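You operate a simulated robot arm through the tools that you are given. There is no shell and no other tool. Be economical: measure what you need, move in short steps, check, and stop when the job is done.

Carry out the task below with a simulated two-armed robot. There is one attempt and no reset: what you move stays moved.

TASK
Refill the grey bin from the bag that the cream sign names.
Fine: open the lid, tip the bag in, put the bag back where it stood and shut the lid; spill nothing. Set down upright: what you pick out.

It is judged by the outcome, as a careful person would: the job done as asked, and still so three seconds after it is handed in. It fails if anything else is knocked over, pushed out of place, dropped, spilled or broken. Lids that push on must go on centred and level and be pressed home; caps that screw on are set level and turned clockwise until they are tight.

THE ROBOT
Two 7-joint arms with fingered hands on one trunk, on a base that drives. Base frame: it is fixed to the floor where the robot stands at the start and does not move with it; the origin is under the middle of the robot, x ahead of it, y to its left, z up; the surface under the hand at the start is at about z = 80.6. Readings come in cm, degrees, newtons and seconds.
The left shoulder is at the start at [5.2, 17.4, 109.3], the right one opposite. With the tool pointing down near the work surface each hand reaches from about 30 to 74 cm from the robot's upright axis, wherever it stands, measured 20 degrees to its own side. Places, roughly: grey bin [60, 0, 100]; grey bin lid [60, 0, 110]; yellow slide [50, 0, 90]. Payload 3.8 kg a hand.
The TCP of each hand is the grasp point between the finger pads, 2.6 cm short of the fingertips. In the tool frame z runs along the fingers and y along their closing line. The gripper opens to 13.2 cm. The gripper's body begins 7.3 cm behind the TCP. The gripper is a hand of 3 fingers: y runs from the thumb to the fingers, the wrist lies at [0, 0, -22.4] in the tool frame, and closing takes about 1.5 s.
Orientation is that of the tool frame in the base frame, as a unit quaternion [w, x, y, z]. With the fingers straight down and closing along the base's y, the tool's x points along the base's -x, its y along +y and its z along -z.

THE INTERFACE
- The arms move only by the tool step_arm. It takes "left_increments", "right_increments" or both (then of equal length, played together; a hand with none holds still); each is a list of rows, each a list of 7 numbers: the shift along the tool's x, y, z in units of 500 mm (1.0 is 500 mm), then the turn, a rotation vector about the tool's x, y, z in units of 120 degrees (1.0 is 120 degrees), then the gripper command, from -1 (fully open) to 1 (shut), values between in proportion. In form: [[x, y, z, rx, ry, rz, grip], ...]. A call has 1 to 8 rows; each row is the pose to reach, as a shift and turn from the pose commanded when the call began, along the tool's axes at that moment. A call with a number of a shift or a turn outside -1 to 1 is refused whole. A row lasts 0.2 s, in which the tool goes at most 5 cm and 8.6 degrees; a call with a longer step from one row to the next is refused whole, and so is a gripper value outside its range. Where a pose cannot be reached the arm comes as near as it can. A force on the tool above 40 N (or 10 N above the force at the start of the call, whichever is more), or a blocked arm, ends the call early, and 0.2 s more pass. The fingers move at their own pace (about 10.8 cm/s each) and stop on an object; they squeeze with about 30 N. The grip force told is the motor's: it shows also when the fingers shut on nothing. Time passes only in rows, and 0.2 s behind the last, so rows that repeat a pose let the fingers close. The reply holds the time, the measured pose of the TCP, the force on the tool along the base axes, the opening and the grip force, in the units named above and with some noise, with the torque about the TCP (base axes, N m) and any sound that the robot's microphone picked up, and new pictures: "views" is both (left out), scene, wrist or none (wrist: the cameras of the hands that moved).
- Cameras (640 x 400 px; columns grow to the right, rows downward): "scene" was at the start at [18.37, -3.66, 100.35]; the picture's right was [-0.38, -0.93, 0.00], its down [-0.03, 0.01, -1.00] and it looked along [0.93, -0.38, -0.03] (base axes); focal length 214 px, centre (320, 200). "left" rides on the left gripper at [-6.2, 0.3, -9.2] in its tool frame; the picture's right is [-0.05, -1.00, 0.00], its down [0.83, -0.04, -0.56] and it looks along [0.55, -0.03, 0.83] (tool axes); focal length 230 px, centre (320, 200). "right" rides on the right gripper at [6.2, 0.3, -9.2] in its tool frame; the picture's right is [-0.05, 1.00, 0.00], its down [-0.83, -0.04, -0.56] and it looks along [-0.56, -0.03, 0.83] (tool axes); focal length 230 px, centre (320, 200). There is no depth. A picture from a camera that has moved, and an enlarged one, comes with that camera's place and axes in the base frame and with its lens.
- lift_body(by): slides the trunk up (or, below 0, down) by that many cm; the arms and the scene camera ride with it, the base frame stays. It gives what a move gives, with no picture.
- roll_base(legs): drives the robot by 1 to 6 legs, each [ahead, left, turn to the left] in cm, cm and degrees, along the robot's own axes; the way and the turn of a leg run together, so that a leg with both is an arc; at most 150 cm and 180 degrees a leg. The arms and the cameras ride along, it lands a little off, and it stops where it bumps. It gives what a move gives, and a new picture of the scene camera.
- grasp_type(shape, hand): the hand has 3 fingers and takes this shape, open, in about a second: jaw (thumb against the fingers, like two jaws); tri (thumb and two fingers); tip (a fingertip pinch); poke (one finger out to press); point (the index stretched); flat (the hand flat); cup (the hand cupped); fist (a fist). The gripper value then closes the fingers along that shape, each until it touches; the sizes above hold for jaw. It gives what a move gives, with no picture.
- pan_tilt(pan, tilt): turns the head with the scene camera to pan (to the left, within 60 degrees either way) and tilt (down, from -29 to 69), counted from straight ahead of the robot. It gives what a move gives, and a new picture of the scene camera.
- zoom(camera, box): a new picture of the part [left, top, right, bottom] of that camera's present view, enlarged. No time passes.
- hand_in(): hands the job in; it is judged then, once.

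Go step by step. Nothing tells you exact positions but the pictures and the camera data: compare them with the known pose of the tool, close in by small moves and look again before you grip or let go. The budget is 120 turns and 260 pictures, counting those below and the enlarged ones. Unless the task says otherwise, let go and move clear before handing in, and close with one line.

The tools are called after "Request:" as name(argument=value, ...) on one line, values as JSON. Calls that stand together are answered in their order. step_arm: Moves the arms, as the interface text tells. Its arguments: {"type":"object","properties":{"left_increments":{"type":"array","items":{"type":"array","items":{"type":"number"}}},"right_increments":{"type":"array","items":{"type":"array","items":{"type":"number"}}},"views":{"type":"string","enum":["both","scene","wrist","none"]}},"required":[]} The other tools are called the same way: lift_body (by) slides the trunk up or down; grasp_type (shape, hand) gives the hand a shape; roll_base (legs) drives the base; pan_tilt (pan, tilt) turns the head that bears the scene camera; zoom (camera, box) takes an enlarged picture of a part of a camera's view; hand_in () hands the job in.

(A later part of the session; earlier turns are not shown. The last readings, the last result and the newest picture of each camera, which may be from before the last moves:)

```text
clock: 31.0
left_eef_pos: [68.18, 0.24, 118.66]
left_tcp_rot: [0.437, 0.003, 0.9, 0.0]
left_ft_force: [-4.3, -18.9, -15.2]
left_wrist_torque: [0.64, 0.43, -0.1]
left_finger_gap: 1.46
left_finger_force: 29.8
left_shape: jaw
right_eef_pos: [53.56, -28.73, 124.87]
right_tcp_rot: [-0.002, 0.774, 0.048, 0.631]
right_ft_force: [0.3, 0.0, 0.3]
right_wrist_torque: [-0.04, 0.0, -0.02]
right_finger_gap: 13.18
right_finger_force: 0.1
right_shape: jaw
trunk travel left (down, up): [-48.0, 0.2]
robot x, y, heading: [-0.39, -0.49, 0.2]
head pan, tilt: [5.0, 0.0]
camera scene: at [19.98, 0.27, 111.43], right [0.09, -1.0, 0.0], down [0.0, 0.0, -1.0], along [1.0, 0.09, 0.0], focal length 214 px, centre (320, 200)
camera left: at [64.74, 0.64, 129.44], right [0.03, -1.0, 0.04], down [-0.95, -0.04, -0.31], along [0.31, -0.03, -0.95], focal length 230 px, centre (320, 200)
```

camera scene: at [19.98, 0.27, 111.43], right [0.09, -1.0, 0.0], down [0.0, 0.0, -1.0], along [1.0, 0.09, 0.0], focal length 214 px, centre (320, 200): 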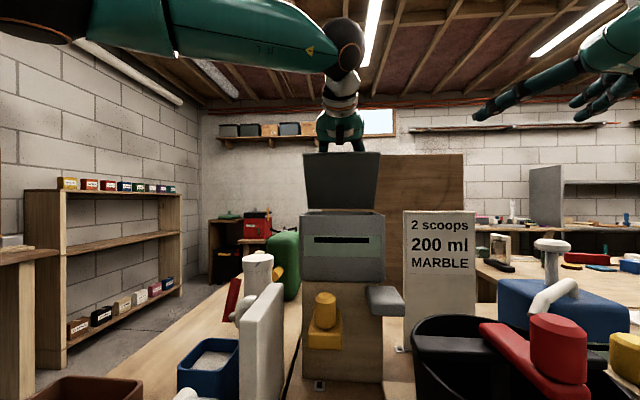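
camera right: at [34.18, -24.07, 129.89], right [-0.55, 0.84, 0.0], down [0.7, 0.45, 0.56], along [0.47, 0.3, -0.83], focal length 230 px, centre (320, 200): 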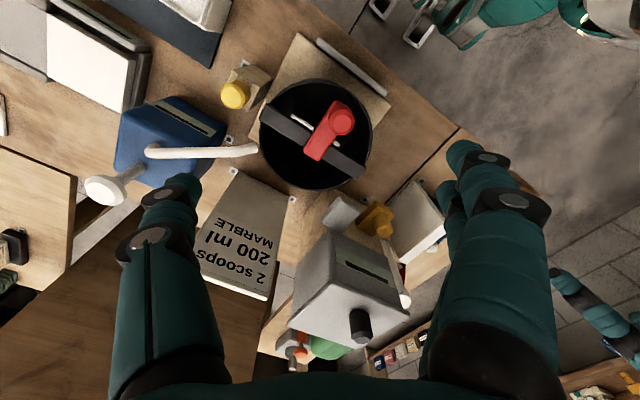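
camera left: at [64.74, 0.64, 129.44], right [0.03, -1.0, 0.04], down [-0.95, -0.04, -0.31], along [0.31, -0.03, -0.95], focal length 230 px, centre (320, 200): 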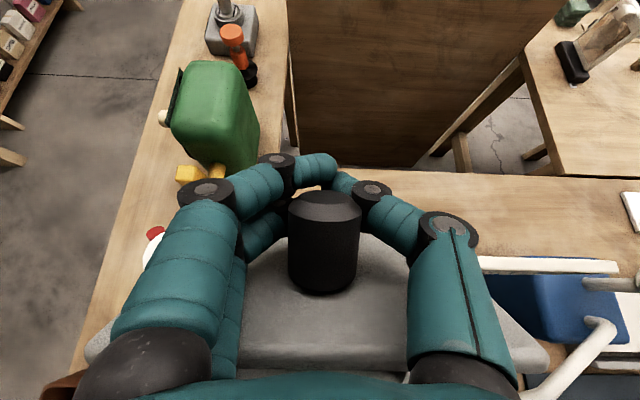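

The knob slid in the left fingers with the lid around 65°. I'll bring the right hand (closed) to the lid's underside from the right so it can push the lid fully over.

Request:
step_arm(right_increments=[[-0.017, -0.048, 0.02, 0.0625, 0, 0, 0], [-0.035, -0.097, 0.04, 0.125, 0, 0, 1], [-0.052, -0.146, 0.06, 0.1875, 0, 0, 1], [-0.07, -0.195, 0.08, 0.25, 0, 0, 1], [-0.087, -0.243, 0.1, 0.3125, 0, 0, 1], [-0.105, -0.292, 0.117, 0.375, 0, 0, 1]], views="both")

```text
clock: 32.4
left_eef_pos: [68.34, 0.25, 118.94]
left_tcp_rot: [0.436, 0.003, 0.9, -0.001]
left_ft_force: [2.5, -19.8, -27.1]
left_wrist_torque: [0.7, 0.27, -0.06]
left_finger_gap: 1.35
left_finger_force: 29.2
left_shape: jaw
right_eef_pos: [57.22, -14.13, 117.94]
right_tcp_rot: [-0.298, 0.712, 0.287, 0.567]
right_ft_force: [0.1, -0.2, 0.2]
right_wrist_torque: [0.03, -0.03, -0.02]
right_finger_gap: 0.03
right_finger_force: 30.6
right_shape: jaw
right hand out of reach, approached as far as the arm can: row 1, 2, 3, 4, 5
trunk travel left (down, up): [-48.0, 0.2]
robot x, y, heading: [0.11, 0.1, 0.1]
head pan, tilt: [5.0, 0.0]
camera scene: at [20.16, 0.34, 111.46], right [0.09, -1.0, 0.0], down [0.0, 0.0, -1.0], along [1.0, 0.09, 0.0], focal length 214 px, centre (320, 200)
camera right: at [52.76, -20.88, 125.47], right [0.73, -0.66, -0.15], down [-0.55, -0.45, -0.71], along [0.4, 0.6, -0.69], focal length 230 px, centre (320, 200)
```

scene: 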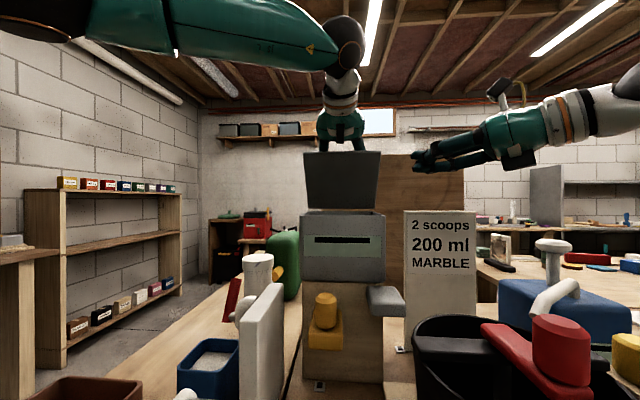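
right: 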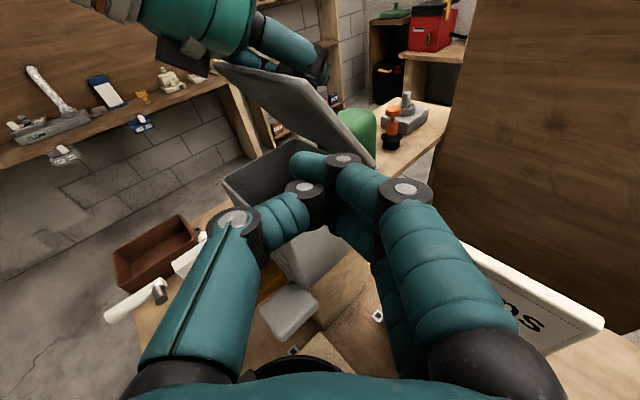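

Request:
step_arm(right_increments=[[0.013, -0.001, 0.06, 0, 0, 0, 1], [0.026, -0.002, 0.11, 0, 0, 0, 1], [0.033, -0.003, 0.15, 0, 0, 0, 1], [0.039, -0.003, 0.175, 0, 0, 0, 1]], views="both")

```text
clock: 33.4
left_eef_pos: [68.32, 0.32, 119.06]
left_tcp_rot: [0.436, 0.003, 0.9, -0.001]
left_ft_force: [3.3, -18.9, -28.1]
left_wrist_torque: [0.6, 0.24, -0.09]
left_finger_gap: 1.33
left_finger_force: 29.6
left_shape: jaw
right_eef_pos: [59.67, -10.64, 118.83]
right_tcp_rot: [-0.298, 0.713, 0.285, 0.567]
right_ft_force: [0.1, -0.5, 0.5]
right_wrist_torque: [-0.04, 0.01, 0.01]
right_finger_gap: 0.01
right_finger_force: 30.4
right_shape: jaw
right hand out of reach, approached as far as the arm can: row 2, 3, 4
trunk travel left (down, up): [-48.0, 0.2]
robot x, y, heading: [-0.09, -0.27, 0.2]
head pan, tilt: [5.0, 0.0]
camera scene: at [20.14, 0.27, 111.46], right [0.09, -1.0, 0.0], down [0.0, 0.0, -1.0], along [1.0, 0.09, 0.0], focal length 214 px, centre (320, 200)
camera right: at [55.3, -17.4, 126.41], right [0.73, -0.66, -0.15], down [-0.55, -0.44, -0.71], along [0.4, 0.6, -0.69], focal length 230 px, centre (320, 200)
```

scene: 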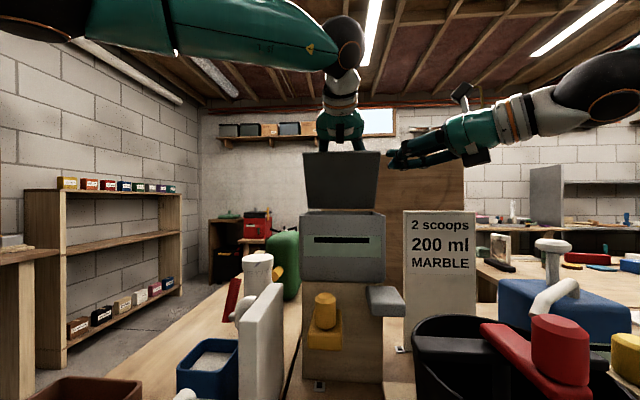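
right: 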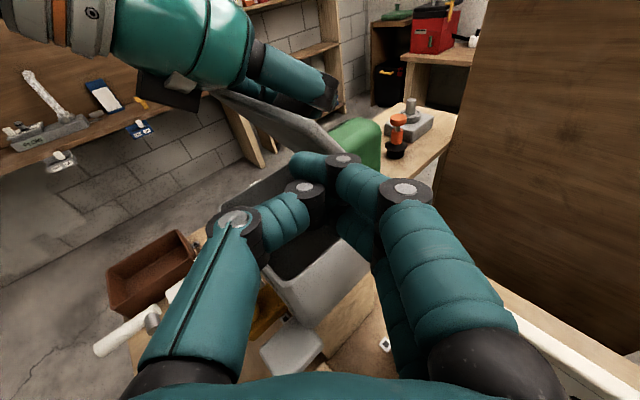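

Request:
step_arm(right_increments=[[0, 0, 0, 0, 0, -0.07, 1], [0, 0, 0, 0, 0, -0.14, 1], [0, 0, 0, 0, 0, -0.21, 1], [0, 0, 0, 0, 0, -0.28, 1], [0, 0, 0, 0, 0, -0.35, 1]], views="both")

```text
clock: 34.6
left_eef_pos: [68.28, 0.28, 118.95]
left_tcp_rot: [0.436, 0.002, 0.9, 0.0]
left_ft_force: [2.6, -19.2, -27.8]
left_wrist_torque: [0.6, 0.22, -0.1]
left_finger_gap: 1.32
left_finger_force: 30.3
left_shape: jaw
right_eef_pos: [59.67, -10.72, 118.48]
right_tcp_rot: [-0.073, 0.563, 0.523, 0.636]
right_ft_force: [-0.1, -0.2, 0.1]
right_wrist_torque: [0.0, 0.0, 0.01]
right_finger_gap: 0.0
right_finger_force: 30.0
right_shape: jaw
trunk travel left (down, up): [-48.0, 0.2]
robot x, y, heading: [-0.44, -0.39, 0.3]
head pan, tilt: [5.0, 0.0]
camera scene: at [20.13, 0.27, 111.46], right [0.09, -1.0, 0.0], down [0.0, 0.0, -1.0], along [1.0, 0.09, 0.0], focal length 214 px, centre (320, 200)
camera right: at [51.7, -14.66, 125.14], right [0.7, -0.47, 0.54], down [-0.09, -0.81, -0.58], along [0.71, 0.36, -0.61], focal length 230 px, centre (320, 200)
```

scene: 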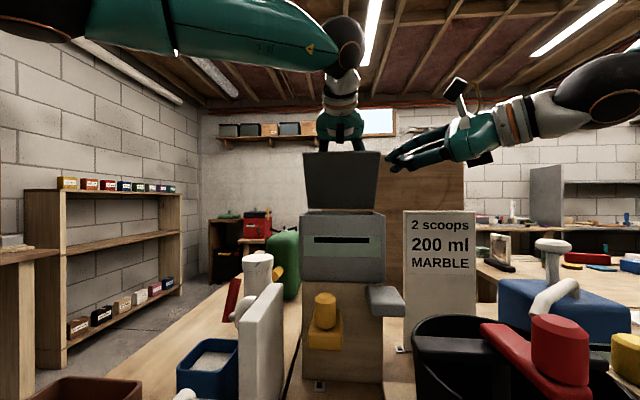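
right: 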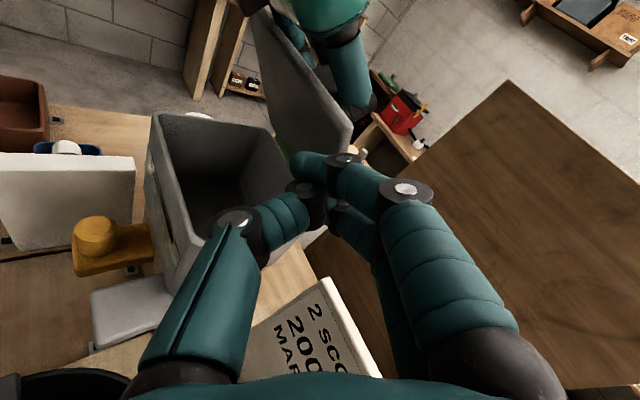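

Request:
step_arm(right_increments=[[0.006, 0.003, 0.035, 0, 0, 0, 1], [0.012, 0.005, 0.07, 0, 0, 0, 1], [0.018, 0.008, 0.105, 0, 0, 0, 1]], views="wrist")

```text
clock: 35.4
left_eef_pos: [68.34, 0.23, 119.06]
left_tcp_rot: [0.438, 0.003, 0.899, -0.001]
left_ft_force: [3.2, -19.0, -27.0]
left_wrist_torque: [0.59, 0.15, -0.03]
left_finger_gap: 1.33
left_finger_force: 29.4
left_shape: jaw
right_eef_pos: [59.13, -9.6, 119.4]
right_tcp_rot: [-0.075, 0.563, 0.521, 0.637]
right_ft_force: [-0.5, -0.6, -0.1]
right_wrist_torque: [0.01, -0.01, 0.03]
right_finger_gap: 0.01
right_finger_force: 29.4
right_shape: jaw
right hand out of reach, approached as far as the arm can: row 1, 2, 3
trunk travel left (down, up): [-48.0, 0.2]
robot x, y, heading: [0.23, -0.13, -0.0]
head pan, tilt: [5.0, 0.0]
camera right: at [51.3, -13.7, 125.96], right [0.7, -0.47, 0.54], down [-0.09, -0.81, -0.59], along [0.71, 0.36, -0.61], focal length 230 px, centre (320, 200)
```

right: 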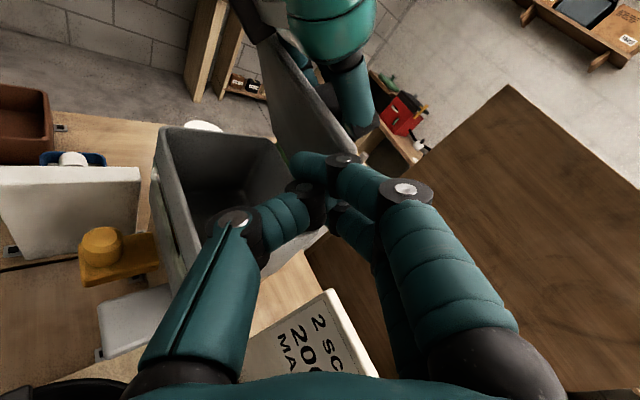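

Request:
step_arm(right_increments=[[0, 0, 0, -0.055, -0.04, 0.013, 1], [0, 0, 0, -0.11, -0.081, 0.025, 1], [0, 0, 0, -0.165, -0.121, 0.038, 1], [0, 0, 0, -0.165, -0.121, 0.038, 1]], views="wrist")

```text
clock: 36.4
left_eef_pos: [68.25, 0.36, 119.06]
left_tcp_rot: [0.437, 0.004, 0.9, -0.001]
left_ft_force: [2.6, -19.6, -25.9]
left_wrist_torque: [0.56, 0.16, -0.06]
left_finger_gap: 1.31
left_finger_force: 29.8
left_shape: jaw
right_eef_pos: [57.6, -16.67, 117.66]
right_tcp_rot: [0.062, 0.661, 0.388, 0.639]
right_ft_force: [0.0, -0.7, 0.1]
right_wrist_torque: [0.0, -0.01, 0.0]
right_finger_gap: 0.0
right_finger_force: 30.0
right_shape: jaw
right hand out of reach, approached as far as the arm can: row 1, 2, 3, 4
trunk travel left (down, up): [-48.0, 0.2]
robot x, y, heading: [0.02, -0.16, 0.1]
head pan, tilt: [5.0, 0.0]
camera right: at [49.03, -17.19, 124.25], right [0.44, -0.72, 0.54], down [-0.42, -0.69, -0.59], along [0.8, 0.04, -0.6], focal length 230 px, centre (320, 200)
```

right: 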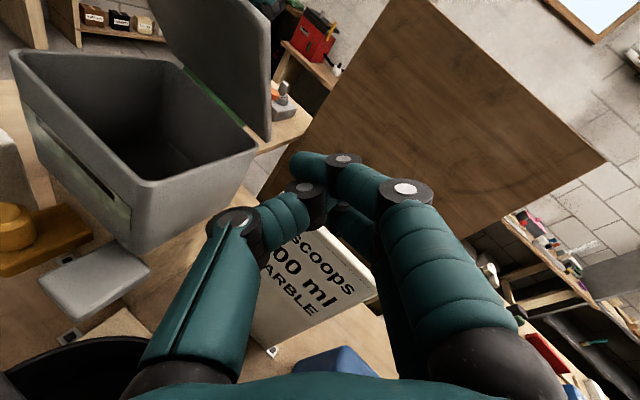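

The right hand can't cross to the midline, and the left lacks wrist range from where the robot stands. I'll lower the lid gently back along its arc and then move the base so the left arm faces the bin squarely.

Request:
step_arm(left_increments=[[0.045, 0, -0.03, 0, -0.006, 0, 1], [0.087, 0, -0.061, 0, -0.0125, 0, 1], [0.118, 0, -0.075, 0, -0.029, 0, 1], [0.149, 0, -0.086, 0, -0.054, 0, 1], [0.184, 0, -0.09, 0, -0.079, 0, 1], [0.218, 0, -0.089, 0, -0.1, 0, 1]], views="both")

```text
clock: 37.0
left_eef_pos: [63.63, 0.19, 117.05]
left_tcp_rot: [0.447, 0.006, 0.895, -0.002]
left_ft_force: [20.2, -18.3, -21.8]
left_wrist_torque: [0.27, -0.2, 0.13]
left_finger_gap: 1.26
left_finger_force: 30.1
left_shape: jaw
right_eef_pos: [57.97, -16.84, 117.7]
right_tcp_rot: [0.061, 0.661, 0.389, 0.639]
right_ft_force: [0.8, 0.4, -0.4]
right_wrist_torque: [0.0, -0.01, -0.01]
right_finger_gap: 0.02
right_finger_force: 29.6
right_shape: jaw
trunk travel left (down, up): [-48.0, 0.2]
robot x, y, heading: [0.09, 0.07, -0.1]
head pan, tilt: [5.0, 0.0]
stopped in row 3 (left hand): the force on the tool passed its limit at 45 N (the readings are from after the stop); the commanded pose is now the measured one
camera scene: at [20.3, 0.3, 111.47], right [0.09, -1.0, 0.0], down [0.0, 0.0, -1.0], along [1.0, 0.09, 0.0], focal length 214 px, centre (320, 200)
camera left: at [60.04, 0.55, 127.59], right [0.02, -1.0, 0.04], down [-0.94, -0.03, -0.33], along [0.33, -0.03, -0.94], focal length 230 px, centre (320, 200)
```

scene: 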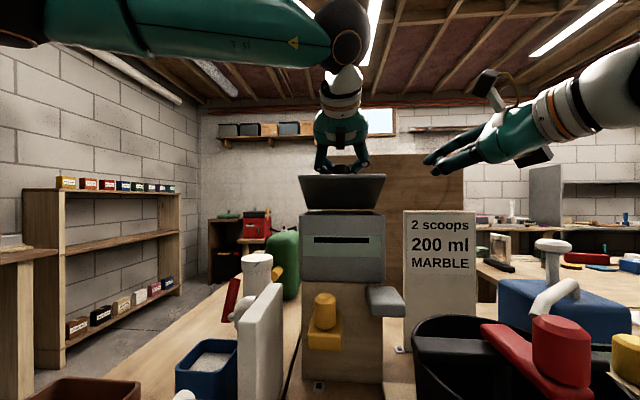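
left: 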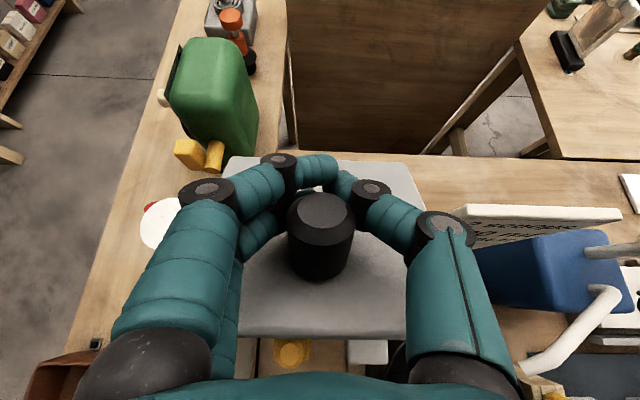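

Request:
step_arm(left_increments=[[0, 0, 0, 0, -0.01, 0, 0.75], [0.02, 0, -0.009, 0, -0.04, 0, 0.75], [0.04, 0, -0.016, 0, -0.074, 0, 0.75], [0.058, 0, -0.016, 0, -0.085, 0, 0.75], [0.074, 0, -0.015, 0, -0.095, 0, 0.75], [0.095, 0, -0.011, 0, -0.108, 0, 0.75], [0.105, 0, -0.008, 0, -0.118, 0, 0.75]], views="both")

```text
clock: 38.6
left_eef_pos: [60.13, 0.89, 114.67]
left_tcp_rot: [0.566, -0.001, 0.824, -0.002]
left_ft_force: [15.1, -0.5, 24.1]
left_wrist_torque: [-0.49, -0.32, 0.3]
left_finger_gap: 1.65
left_finger_force: 0.0
left_shape: jaw
right_eef_pos: [57.48, -16.44, 118.01]
right_tcp_rot: [0.063, 0.659, 0.39, 0.641]
right_ft_force: [0.1, 0.7, 0.3]
right_wrist_torque: [-0.01, 0.03, 0.0]
right_finger_gap: 0.0
right_finger_force: 29.7
right_shape: jaw
trunk travel left (down, up): [-48.0, 0.2]
robot x, y, heading: [-0.01, 0.3, -0.2]
head pan, tilt: [5.0, 0.0]
camera scene: at [19.94, 0.51, 111.61], right [0.09, -1.0, 0.0], down [0.0, 0.0, -1.0], along [1.0, 0.09, 0.0], focal length 214 px, centre (320, 200)
camera left: at [53.72, 1.21, 123.83], right [0.02, -1.0, 0.05], down [-0.82, -0.05, -0.57], along [0.58, -0.03, -0.82], focal length 230 px, centre (320, 200)
```

scene: 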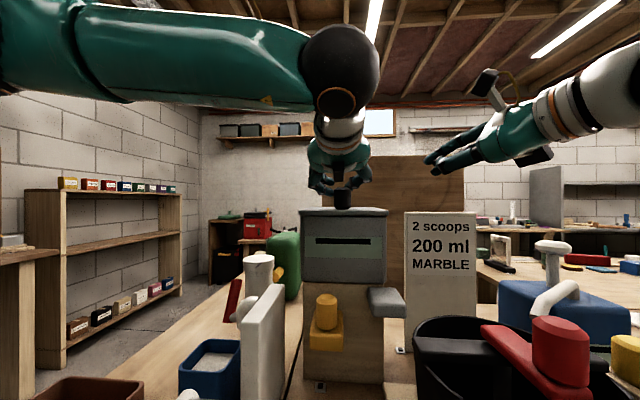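
left: 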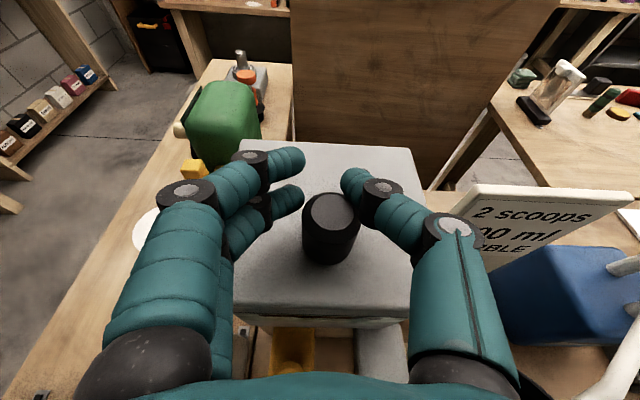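

The lid is shut again and the bin hasn't moved. I'll back the left hand off and retract the right.

Request:
step_arm(left_increments=[[-0.019, 0, -0.007, 0, 0, 0, 0.5], [-0.06, 0, -0.023, 0, 0, 0, 0], [-0.09, 0, -0.034, 0, 0, 0, -0.5], [-0.09, 0, -0.1, 0, 0, 0, -1], [-0.07, 0, -0.17, 0, 0, 0, -1], [-0.05, 0, -0.25, 0, 0, 0, -1]], right_increments=[[0, 0, -0.05, 0, 0, 0, 1], [0, 0, -0.1, 0, 0, 0, 1], [0, 0, -0.15, 0, 0, 0, 1], [0, 0, -0.2, 0, 0, 0, 1], [0, 0, -0.2, 0, 0, 0, 0], [0, 0, -0.2, 0, 0, 0, -1]], views="both")

```text
clock: 40.0
left_eef_pos: [49.33, 0.83, 120.87]
left_tcp_rot: [0.559, 0.001, 0.829, -0.001]
left_ft_force: [-0.2, -0.8, -0.6]
left_wrist_torque: [0.03, 0.03, -0.02]
left_finger_gap: 13.17
left_finger_force: 0.0
left_shape: jaw
right_eef_pos: [48.48, -20.64, 119.68]
right_tcp_rot: [0.064, 0.66, 0.389, 0.64]
right_ft_force: [0.1, 0.6, 0.3]
right_wrist_torque: [-0.03, 0.01, 0.02]
right_finger_gap: 7.86
right_finger_force: 0.1
right_shape: jaw
trunk travel left (down, up): [-48.0, 0.2]
robot x, y, heading: [0.01, -0.23, -0.1]
head pan, tilt: [5.0, 0.0]
camera scene: at [19.83, 0.51, 111.55], right [0.09, -1.0, 0.0], down [0.0, 0.0, -1.0], along [1.0, 0.09, 0.0], focal length 214 px, centre (320, 200)
camera right: at [39.61, -21.03, 126.13], right [0.44, -0.72, 0.54], down [-0.41, -0.69, -0.59], along [0.8, 0.04, -0.6], focal length 230 px, centre (320, 200)
camera left: at [43.02, 1.17, 130.07], right [0.02, -1.0, 0.05], down [-0.83, -0.04, -0.56], along [0.56, -0.03, -0.83], focal length 230 px, centre (320, 200)
```

scene: 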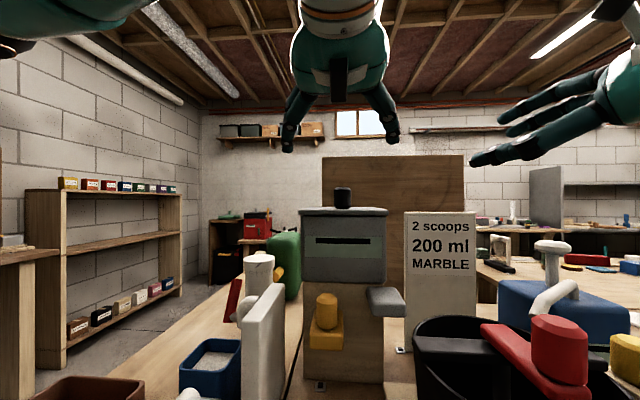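
right: 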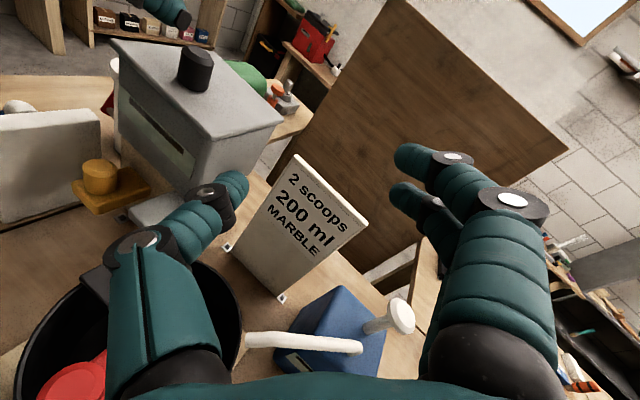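
left: 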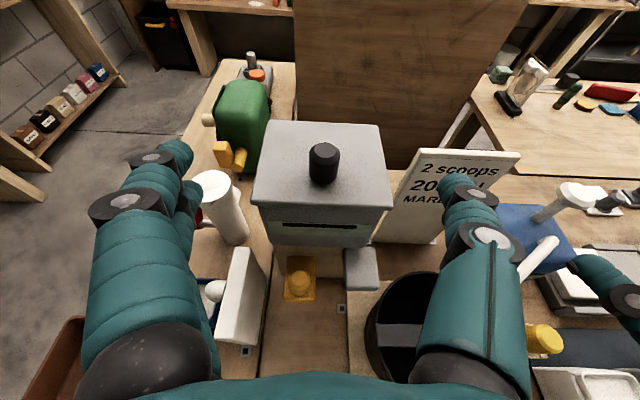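

Request:
roll_base(legs=[[0, -18, 0]])

```text
clock: 42.2
left_eef_pos: [49.3, -16.98, 120.78]
left_tcp_rot: [0.558, 0.0, 0.83, 0.0]
left_ft_force: [0.2, -0.3, -0.1]
left_wrist_torque: [-0.01, 0.01, 0.0]
left_finger_gap: 13.22
left_finger_force: 0.1
left_shape: jaw
right_eef_pos: [48.54, -38.35, 119.48]
right_tcp_rot: [0.061, 0.659, 0.391, 0.639]
right_ft_force: [0.0, 0.0, -0.1]
right_wrist_torque: [0.01, -0.02, 0.01]
right_finger_gap: 13.17
right_finger_force: 0.2
right_shape: jaw
trunk travel left (down, up): [-48.0, 0.2]
robot x, y, heading: [0.13, -18.14, 0.2]
head pan, tilt: [5.0, 0.0]
camera scene: at [19.92, -17.31, 111.53], right [0.09, -1.0, 0.0], down [0.0, 0.0, -1.0], along [1.0, 0.09, 0.0], focal length 214 px, centre (320, 200)
```

scene: 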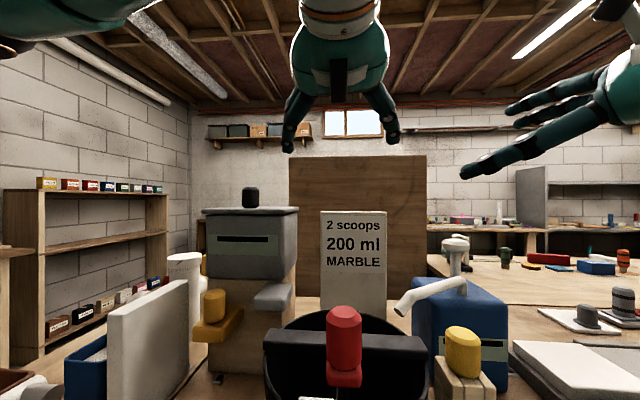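

Request:
step_arm(left_increments=[[0, 0.08, 0, 0, 0.07, 0, -1], [0, 0.16, 0, 0, 0.14, 0, -1], [0, 0.25, 0, 0, 0.21, 0, -1], [0, 0.34, 0, 0, 0.28, 0, -1], [-0.05, 0.34, 0.05, 0, 0.35, 0, -1], [-0.1, 0.34, 0.12, 0, 0.42, 0, -1], [-0.12, 0.34, 0.2, 0, 0.49, 0, -1], [-0.15, 0.34, 0.28, 0, 0.49, 0, -1]], views="none")

Request:
step_arm(left_increments=[[0, 0, 0, 0, 0, 0, -1]], views="both")

```text
clock: 44.0
left_eef_pos: [63.54, 0.09, 121.6]
left_tcp_rot: [0.08, 0.004, 0.997, 0.0]
left_ft_force: [0.4, 0.8, -0.9]
left_wrist_torque: [0.0, -0.03, -0.04]
left_finger_gap: 13.21
left_finger_force: 0.1
left_shape: jaw
left hand out of reach, approached as far as the arm can: row 8
right_eef_pos: [48.67, -38.34, 119.39]
right_tcp_rot: [0.061, 0.659, 0.39, 0.64]
right_ft_force: [0.1, 0.3, -1.0]
right_wrist_torque: [-0.03, -0.05, -0.03]
right_finger_gap: 13.19
right_finger_force: 0.1
right_shape: jaw
trunk travel left (down, up): [-48.0, 0.2]
robot x, y, heading: [0.37, -18.19, 0.2]
head pan, tilt: [5.0, 0.0]
```

```text
clock: 44.4
left_eef_pos: [63.54, -0.01, 121.54]
left_tcp_rot: [0.08, 0.001, 0.997, 0.001]
left_ft_force: [0.3, -0.5, -0.1]
left_wrist_torque: [0.03, 0.01, 0.0]
left_finger_gap: 13.19
left_finger_force: 0.1
left_shape: jaw
right_eef_pos: [48.68, -38.49, 119.5]
right_tcp_rot: [0.062, 0.659, 0.389, 0.64]
right_ft_force: [-0.9, 0.2, -0.4]
right_wrist_torque: [0.02, -0.03, 0.0]
right_finger_gap: 13.21
right_finger_force: 0.0
right_shape: jaw
trunk travel left (down, up): [-48.0, 0.2]
robot x, y, heading: [-0.38, -17.87, 0.2]
head pan, tilt: [5.0, 0.0]
camera scene: at [19.89, -17.5, 111.54], right [0.09, -1.0, 0.0], down [0.0, 0.0, -1.0], along [1.0, 0.09, 0.0], focal length 214 px, centre (320, 200)
camera left: at [68.18, 0.31, 131.81], right [0.05, -1.0, 0.01], down [-0.91, -0.04, 0.42], along [-0.41, -0.03, -0.91], focal length 230 px, centre (320, 200)
```

scene: 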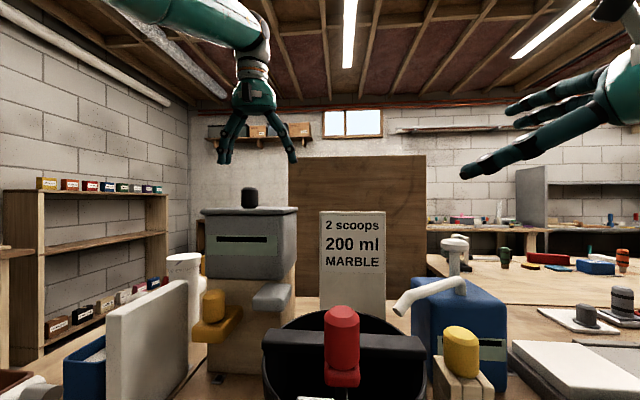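
left: 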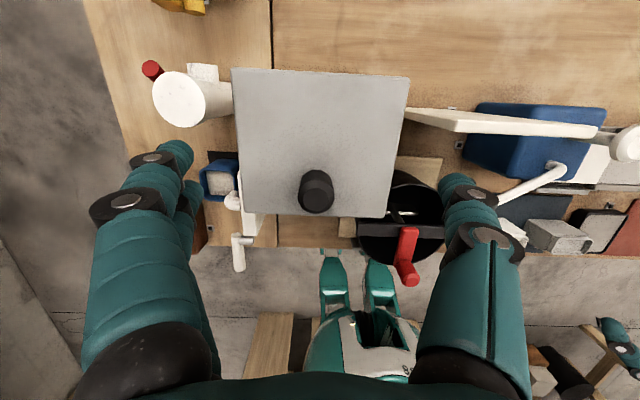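

Pointing down, the left arm runs out about 8 cm short, so I need to be closer. I'll check what clearance the base has under the table.

Request:
pan_tilt(pan=20, tilt=69)

Request:
pan_tilt(pan=-30, tilt=69)

```text
clock: 45.8
left_eef_pos: [63.57, 0.16, 121.43]
left_tcp_rot: [0.079, 0.001, 0.997, 0.0]
left_ft_force: [-0.1, -0.3, 0.7]
left_wrist_torque: [0.0, 0.0, 0.02]
left_finger_gap: 13.2
left_finger_force: 0.1
left_shape: jaw
right_eef_pos: [48.68, -38.27, 119.52]
right_tcp_rot: [0.062, 0.659, 0.391, 0.639]
right_ft_force: [0.7, -0.8, -0.1]
right_wrist_torque: [0.0, 0.01, -0.01]
right_finger_gap: 13.21
right_finger_force: 0.1
right_shape: jaw
trunk travel left (down, up): [-48.0, 0.2]
robot x, y, heading: [-0.02, -17.96, 0.2]
head pan, tilt: [20.0, 68.8]
camera scene: at [16.21, -16.19, 101.55], right [0.34, -0.94, 0.0], down [-0.87, -0.32, -0.36], along [0.34, 0.13, -0.93], focal length 214 px, centre (320, 200)
```

scene: 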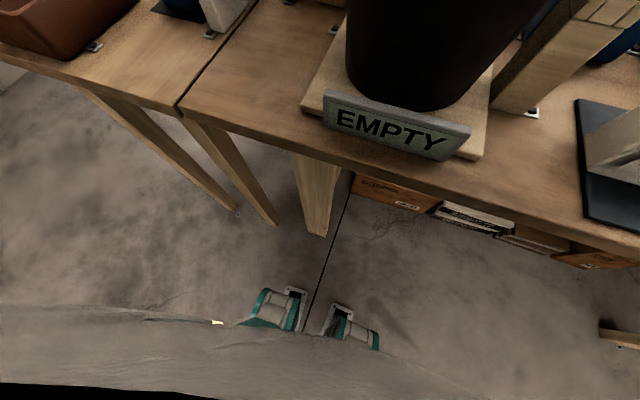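

```text
clock: 47.0
left_eef_pos: [63.53, 0.18, 121.58]
left_tcp_rot: [0.079, 0.0, 0.997, 0.0]
left_ft_force: [0.5, -0.4, -0.4]
left_wrist_torque: [0.01, -0.02, 0.02]
left_finger_gap: 13.16
left_finger_force: 0.2
left_shape: jaw
right_eef_pos: [48.55, -38.31, 119.46]
right_tcp_rot: [0.061, 0.659, 0.391, 0.64]
right_ft_force: [0.4, 0.4, -1.0]
right_wrist_torque: [-0.02, -0.01, 0.02]
right_finger_gap: 13.19
right_finger_force: 0.0
right_shape: jaw
trunk travel left (down, up): [-48.0, 0.2]
robot x, y, heading: [0.04, -18.07, 0.2]
head pan, tilt: [-30.0, 68.8]
camera scene: at [15.81, -20.9, 101.54], right [-0.5, -0.87, 0.0], down [-0.81, 0.46, -0.36], along [0.31, -0.18, -0.93], focal length 214 px, centre (320, 200)
```

scene: 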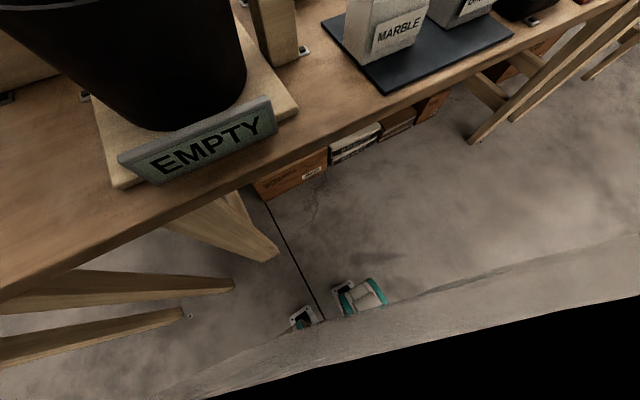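

There's room: the feet are at x≈12, the table edge at x≈28.5 and the table legs at x≈36. I'll retract the left hand slightly and drive 10 cm ahead.

Request:
step_arm(left_increments=[[0.08, 0, -0.005, 0, 0, 0, -1], [0.16, 0, -0.01, 0, 0, 0, -1]], views="none")

Request:
roll_base(legs=[[10, 0, 0]])

Request:
pan_tilt(pan=28, tilt=5)

```text
clock: 47.6
left_eef_pos: [55.39, 0.09, 121.27]
left_tcp_rot: [0.08, -0.001, 0.997, 0.0]
left_ft_force: [-0.7, 0.0, -0.2]
left_wrist_torque: [0.01, -0.02, 0.0]
left_finger_gap: 13.16
left_finger_force: 0.1
left_shape: jaw
right_eef_pos: [48.39, -38.48, 119.63]
right_tcp_rot: [0.063, 0.659, 0.389, 0.641]
right_ft_force: [-0.1, -0.9, 0.4]
right_wrist_torque: [-0.01, 0.01, -0.01]
right_finger_gap: 13.2
right_finger_force: 0.1
right_shape: jaw
trunk travel left (down, up): [-48.0, 0.2]
robot x, y, heading: [0.3, -18.17, 0.3]
head pan, tilt: [-30.0, 68.8]
```

```text
clock: 48.8
left_eef_pos: [66.09, -3.94, 120.65]
left_tcp_rot: [0.075, 0.0, 0.997, 0.001]
left_ft_force: [1.1, -1.0, 0.7]
left_wrist_torque: [0.09, 0.16, -0.01]
left_finger_gap: 13.19
left_finger_force: 0.1
left_shape: jaw
right_eef_pos: [59.24, -42.6, 119.24]
right_tcp_rot: [0.062, 0.662, 0.389, 0.638]
right_ft_force: [-0.8, -2.4, -0.4]
right_wrist_torque: [0.04, -0.03, 0.15]
right_finger_gap: 13.18
right_finger_force: 0.0
right_shape: jaw
trunk travel left (down, up): [-48.0, 0.2]
robot x, y, heading: [10.04, -21.58, 0.4]
head pan, tilt: [-30.0, 68.8]
camera scene: at [26.2, -24.95, 101.42], right [-0.5, -0.87, 0.0], down [-0.81, 0.47, -0.36], along [0.31, -0.18, -0.93], focal length 214 px, centre (320, 200)
```

scene: 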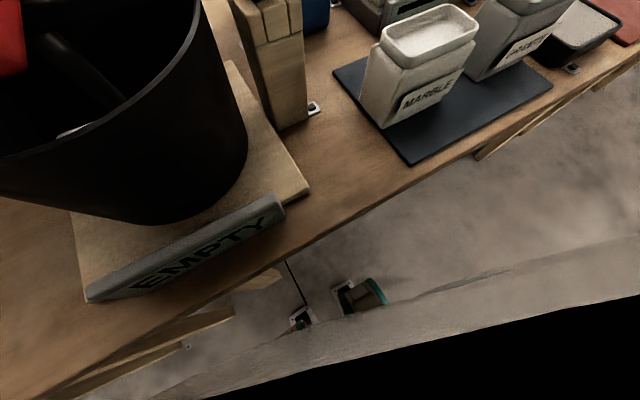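

```text
clock: 50.1
left_eef_pos: [65.65, -3.68, 121.1]
left_tcp_rot: [0.079, 0.002, 0.997, 0.0]
left_ft_force: [0.2, -0.2, -0.2]
left_wrist_torque: [0.01, 0.02, 0.0]
left_finger_gap: 13.2
left_finger_force: 0.0
left_shape: jaw
right_eef_pos: [58.53, -42.26, 119.58]
right_tcp_rot: [0.064, 0.66, 0.39, 0.639]
right_ft_force: [0.1, 0.5, 0.4]
right_wrist_torque: [0.05, -0.01, -0.01]
right_finger_gap: 13.17
right_finger_force: 0.0
right_shape: jaw
trunk travel left (down, up): [-48.0, 0.2]
robot x, y, heading: [10.16, -21.66, -0.1]
head pan, tilt: [28.0, 5.0]
camera scene: at [29.05, -17.68, 110.72], right [0.47, -0.88, 0.0], down [-0.08, -0.04, -1.0], along [0.88, 0.47, -0.09], focal length 214 px, centre (320, 200)
```

scene: 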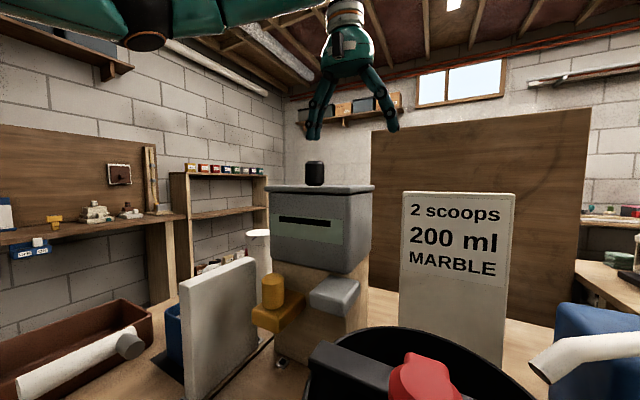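

Base is now at (10, -21.6), in line for the left arm. I'll bring the left hand back to a nearly horizontal pose in front of the knob, so that it can follow the lid through the whole swing.

Request:
step_arm(left_increments=[[0.045, 0.009, 0, 0, -0.071, 0, -1], [0.09, 0.018, 0, 0, -0.142, 0, -1], [0.135, 0.027, 0, 0, -0.213, 0, -1], [0.18, 0.037, 0, 0, -0.284, 0, -1], [0.225, 0.046, 0, 0, -0.355, 0, -1], [0.27, 0.055, 0, 0, -0.426, 0, -1], [0.315, 0.064, 0, 0, -0.497, 0, -1], [0.36, 0.074, 0, 0, -0.568, 0, -1]], views="wrist")

```text
clock: 51.9
left_eef_pos: [57.62, -0.31, 120.43]
left_tcp_rot: [0.624, 0.0, 0.781, 0.0]
left_ft_force: [-0.2, -0.1, 0.1]
left_wrist_torque: [0.02, 0.03, 0.02]
left_finger_gap: 13.22
left_finger_force: 0.0
left_shape: jaw
left hand out of reach, approached as far as the arm can: row 6, 7, 8
right_eef_pos: [58.49, -42.43, 119.61]
right_tcp_rot: [0.063, 0.66, 0.389, 0.64]
right_ft_force: [0.6, 0.5, -0.5]
right_wrist_torque: [-0.02, 0.02, 0.0]
right_finger_gap: 13.22
right_finger_force: 0.1
right_shape: jaw
trunk travel left (down, up): [-48.0, 0.2]
robot x, y, heading: [9.98, -21.79, -0.3]
head pan, tilt: [28.0, 5.0]
camera left: at [50.03, 0.1, 128.61], right [0.01, -1.0, 0.05], down [-0.72, -0.04, -0.69], along [0.69, -0.03, -0.72], focal length 230 px, centre (320, 200)
```

left: 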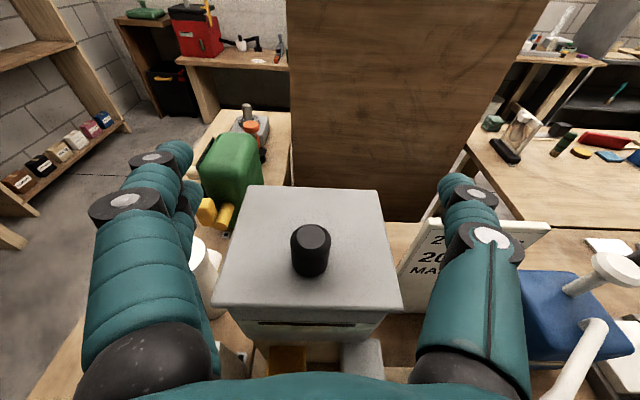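

Request:
step_arm(left_increments=[[0, 0, 0.09, 0, 0, 0, -1], [0, 0, 0.18, 0, 0, 0, -1], [0.01, 0, 0.225, 0, 0, 0, -0.6], [0.03, 0, 0.229, 0, 0, 0, -0.2], [0.05, 0, 0.233, 0, 0, 0, 0], [0.064, 0, 0.236, 0, 0, 0, 0], [0.064, 0, 0.236, 0, 0, 0, 0]], views="wrist")

```text
clock: 53.5
left_eef_pos: [68.71, -0.76, 115.82]
left_tcp_rot: [0.623, 0.0, 0.782, -0.001]
left_ft_force: [0.0, -0.5, -0.5]
left_wrist_torque: [0.02, 0.01, 0.01]
left_finger_gap: 6.66
left_finger_force: 0.1
left_shape: jaw
left hand out of reach, approached as far as the arm can: row 6, 7
right_eef_pos: [58.53, -42.47, 119.54]
right_tcp_rot: [0.063, 0.66, 0.389, 0.64]
right_ft_force: [0.8, 0.0, -0.5]
right_wrist_torque: [-0.03, 0.01, -0.01]
right_finger_gap: 13.2
right_finger_force: 0.1
right_shape: jaw
trunk travel left (down, up): [-48.0, 0.2]
robot x, y, heading: [10.18, -22.05, 0.0]
head pan, tilt: [28.0, 5.0]
camera left: at [61.17, -0.34, 123.94], right [0.01, -1.0, 0.05], down [-0.73, -0.04, -0.69], along [0.69, -0.03, -0.72], focal length 230 px, centre (320, 200)
```

left: 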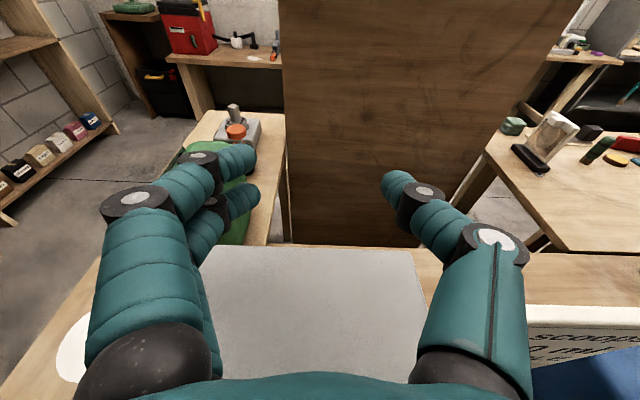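

The hand ended further forward than intended, though nothing was touched. I'll back up over the knob with a little more pitch and look.

Request:
step_arm(left_increments=[[-0.029, 0.004, -0.007, 0, 0, 0, 0], [-0.02, 0.008, -0.045, 0, 0.03, 0, -0.3], [-0.011, 0.01, -0.085, 0, 0.06, 0, -0.6], [0.0, 0.013, -0.125, 0, 0.1, 0, -0.6], [0.006, 0.016, -0.163, 0, 0.1, 0, -0.6], [0.018, 0.016, -0.211, 0, 0.1, 0, -0.6]], views="wrist")

```text
clock: 54.9
left_eef_pos: [58.06, 0.11, 117.5]
left_tcp_rot: [0.539, 0.002, 0.842, -0.001]
left_ft_force: [-0.2, 0.3, -0.1]
left_wrist_torque: [-0.02, 0.02, -0.01]
left_finger_gap: 10.53
left_finger_force: 0.0
left_shape: jaw
right_eef_pos: [58.42, -42.4, 119.51]
right_tcp_rot: [0.063, 0.66, 0.39, 0.639]
right_ft_force: [0.0, 0.4, 0.9]
right_wrist_torque: [-0.02, -0.01, -0.02]
right_finger_gap: 13.21
right_finger_force: 0.1
right_shape: jaw
trunk travel left (down, up): [-48.0, 0.2]
robot x, y, heading: [9.99, -21.56, 0.4]
head pan, tilt: [28.0, 5.0]
camera left: at [52.32, 0.5, 127.0], right [0.02, -1.0, 0.05], down [-0.85, -0.04, -0.52], along [0.52, -0.03, -0.85], focal length 230 px, centre (320, 200)
```

left: 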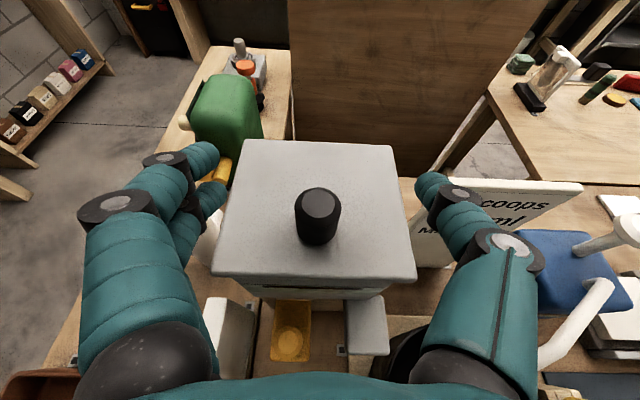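

Request:
step_arm(left_increments=[[0.03, 0, 0.018, 0, 0, 0, -0.6], [0.06, 0, 0.036, 0, 0, 0, -0.6], [0.087, 0, 0.055, 0, 0, 0, -0.6], [0.087, 0, 0.055, 0, 0, 0, -0.3]], views="wrist")

```text
clock: 55.9
left_eef_pos: [59.15, 0.03, 112.51]
left_tcp_rot: [0.542, 0.001, 0.841, 0.0]
left_ft_force: [1.3, 2.0, 10.7]
left_wrist_torque: [0.66, -0.17, 0.01]
left_finger_gap: 8.81
left_finger_force: 0.1
left_shape: jaw
right_eef_pos: [58.5, -42.31, 119.71]
right_tcp_rot: [0.063, 0.659, 0.39, 0.64]
right_ft_force: [-0.8, -0.1, 0.1]
right_wrist_torque: [0.0, -0.04, 0.02]
right_finger_gap: 13.2
right_finger_force: 0.1
right_shape: jaw
trunk travel left (down, up): [-48.0, 0.2]
robot x, y, heading: [10.18, -21.77, -0.1]
head pan, tilt: [28.0, 5.0]
camera left: at [53.27, 0.49, 121.91], right [0.02, -1.0, 0.05], down [-0.85, -0.04, -0.53], along [0.53, -0.03, -0.85], focal length 230 px, centre (320, 200)
```

left: 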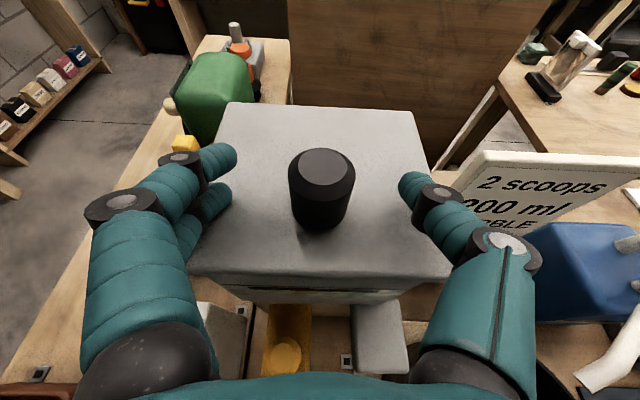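

Request:
step_arm(left_increments=[[-0.004, 0, -0.0106, 0, 0, 0, 0], [-0.004, 0, -0.0106, 0, 0, 0, 0.4], [-0.004, 0, -0.0106, 0, 0, 0, 0.8], [-0.004, 0, -0.0106, 0, 0, 0, 1], [-0.004, 0, -0.0106, 0, 0, 0, 1], [-0.004, 0, -0.0106, 0, 0, 0, 1]], views="wrist")

```text
clock: 57.3
left_eef_pos: [58.58, -0.11, 112.39]
left_tcp_rot: [0.539, 0.002, 0.843, -0.001]
left_ft_force: [3.7, -0.3, 1.4]
left_wrist_torque: [0.04, 0.0, 0.12]
left_finger_gap: 2.42
left_finger_force: 29.9
left_shape: jaw
right_eef_pos: [58.59, -42.36, 119.55]
right_tcp_rot: [0.061, 0.66, 0.39, 0.639]
right_ft_force: [-0.7, -0.3, 0.3]
right_wrist_torque: [-0.01, 0.0, -0.01]
right_finger_gap: 13.21
right_finger_force: 0.1
right_shape: jaw
trunk travel left (down, up): [-48.0, 0.2]
robot x, y, heading: [9.91, -21.63, -0.1]
head pan, tilt: [28.0, 5.0]
camera left: at [52.91, 0.39, 122.06], right [0.02, -1.0, 0.05], down [-0.85, -0.04, -0.52], along [0.52, -0.03, -0.85], focal length 230 px, centre (320, 200)
```

left: 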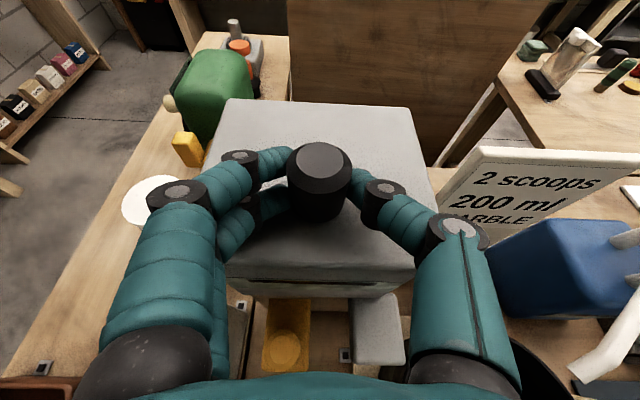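

Firm grip. I'll swing the lid up along its arc again.

Request:
step_arm(left_increments=[[-0.0228, 0, -0.003, 0, 0.0325, 0, 1], [-0.046, 0, -0.0038, 0, 0.065, 0, 1], [-0.069, 0, -0.0019, 0, 0.0975, 0, 1], [-0.0917, 0, 0.0022, 0, 0.13, 0, 1], [-0.1139, 0, 0.0087, 0, 0.1625, 0, 1], [-0.1352, 0, 0.0176, 0, 0.195, 0, 1], [-0.1556, 0, 0.0284, 0, 0.2275, 0, 1], [-0.1747, 0, 0.0416, 0, 0.26, 0, 1]], views="scene")

```text
clock: 59.1
left_eef_pos: [64.16, 0.07, 119.52]
left_tcp_rot: [0.292, 0.002, 0.957, -0.001]
left_ft_force: [-1.5, -4.0, -6.3]
left_wrist_torque: [-0.01, 0.52, 0.05]
left_finger_gap: 2.39
left_finger_force: 30.4
left_shape: jaw
right_eef_pos: [58.56, -42.41, 119.55]
right_tcp_rot: [0.062, 0.66, 0.39, 0.639]
right_ft_force: [0.4, 0.3, 0.0]
right_wrist_torque: [-0.02, 0.02, 0.02]
right_finger_gap: 13.19
right_finger_force: 0.1
right_shape: jaw
trunk travel left (down, up): [-48.0, 0.2]
robot x, y, heading: [10.06, -22.0, -0.0]
head pan, tilt: [28.0, 5.0]
camera scene: at [29.08, -17.75, 110.73], right [0.47, -0.88, 0.0], down [-0.08, -0.04, -1.0], along [0.88, 0.47, -0.09], focal length 214 px, centre (320, 200)
```

scene: 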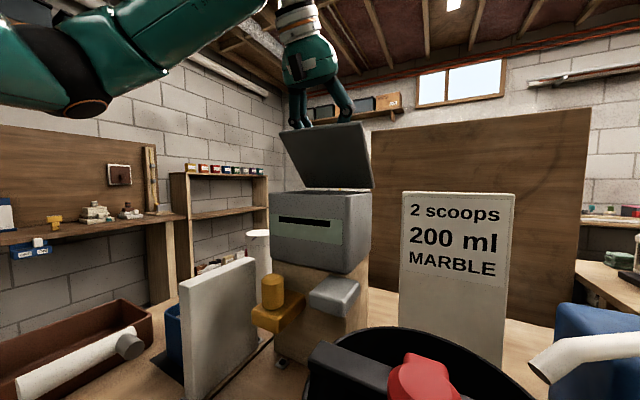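

Request:
step_arm(left_increments=[[-0.0228, 0, 0.0038, 0, 0.03, 0, 1], [-0.0451, 0, 0.0097, 0, 0.06, 0, 1], [-0.0665, 0, 0.018, 0, 0.09, 0, 1], [-0.0871, 0, 0.0286, 0, 0.12, 0, 1], [-0.1066, 0, 0.0412, 0, 0.15, 0, 1], [-0.1244, 0, 0.0559, 0, 0.18, 0, 1], [-0.1407, 0, 0.0722, 0, 0.21, 0, 1], [-0.1551, 0, 0.0901, 0, 0.24, 0, 1]], views="both")

```text
clock: 60.9
left_eef_pos: [72.43, 0.01, 120.86]
left_tcp_rot: [0.062, 0.003, 0.998, -0.001]
left_ft_force: [-13.0, 3.4, 8.5]
left_wrist_torque: [0.9, 1.68, -0.87]
left_finger_gap: 2.4
left_finger_force: 29.8
left_shape: jaw
right_eef_pos: [58.32, -42.35, 119.74]
right_tcp_rot: [0.064, 0.659, 0.39, 0.64]
right_ft_force: [-0.4, 0.5, 0.5]
right_wrist_torque: [0.0, -0.02, 0.02]
right_finger_gap: 13.18
right_finger_force: 0.1
right_shape: jaw
trunk travel left (down, up): [-48.0, 0.2]
robot x, y, heading: [10.44, -21.57, 0.0]
head pan, tilt: [28.0, 5.0]
camera scene: at [28.81, -17.72, 110.81], right [0.47, -0.88, 0.0], down [-0.07, -0.04, -1.0], along [0.88, 0.47, -0.09], focal length 214 px, centre (320, 200)
camera left: at [77.46, 0.36, 130.72], right [0.04, -1.0, 0.01], down [-0.89, -0.04, 0.45], along [-0.45, -0.03, -0.89], focal length 230 px, centre (320, 200)
```

scene: 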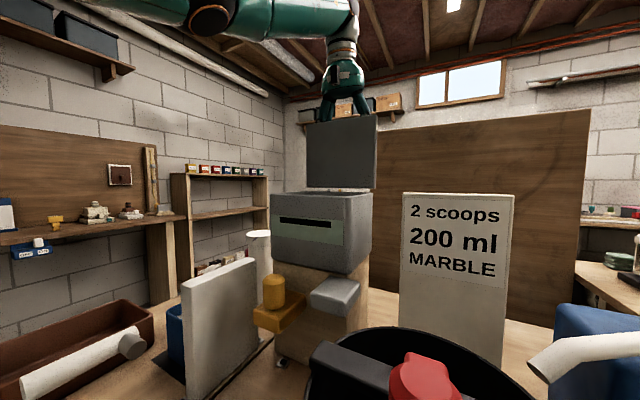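
left: 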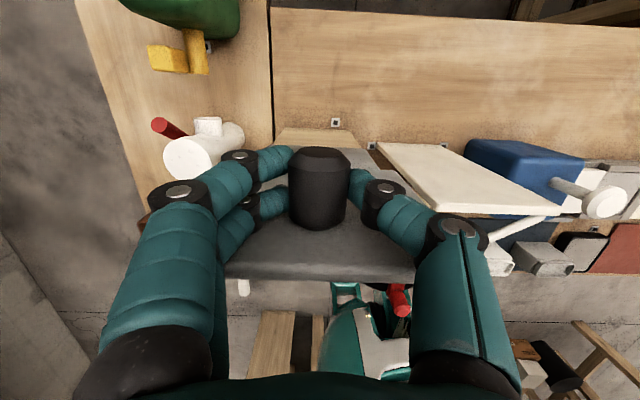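

Request:
step_arm(left_increments=[[-0.015, 0, 0.004, 0, 0, 0, 1], [-0.03, 0, 0.01, 0, 0, 0, 1], [-0.03, 0, 0.01, 0, 0, 0, 1]], views="scene")

```text
clock: 61.7
left_eef_pos: [72.67, 0.05, 120.47]
left_tcp_rot: [0.052, 0.004, 0.999, 0.002]
left_ft_force: [-6.7, -5.0, 38.8]
left_wrist_torque: [1.39, 1.78, -0.99]
left_finger_gap: 2.49
left_finger_force: 29.5
left_shape: jaw
left hand out of reach, approached as far as the arm can: row 1, 2, 3
right_eef_pos: [58.17, -42.62, 119.8]
right_tcp_rot: [0.063, 0.658, 0.389, 0.642]
right_ft_force: [-0.6, -0.1, -0.6]
right_wrist_torque: [-0.01, 0.01, 0.02]
right_finger_gap: 13.23
right_finger_force: 0.1
right_shape: jaw
trunk travel left (down, up): [-48.0, 0.2]
robot x, y, heading: [10.4, -21.62, -0.1]
head pan, tilt: [28.0, 5.0]
camera scene: at [28.7, -17.89, 110.88], right [0.47, -0.88, 0.0], down [-0.07, -0.04, -1.0], along [0.88, 0.47, -0.08], focal length 214 px, centre (320, 200)
```

scene: 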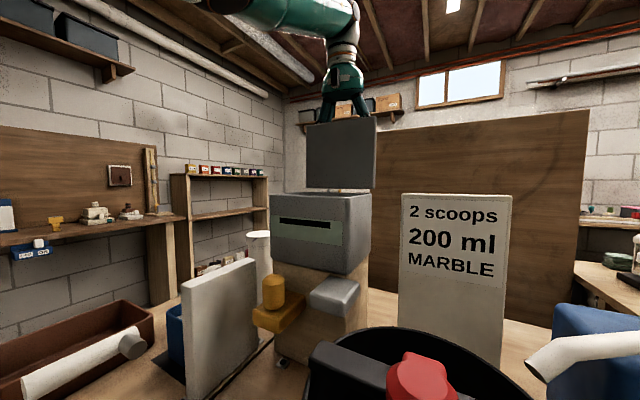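

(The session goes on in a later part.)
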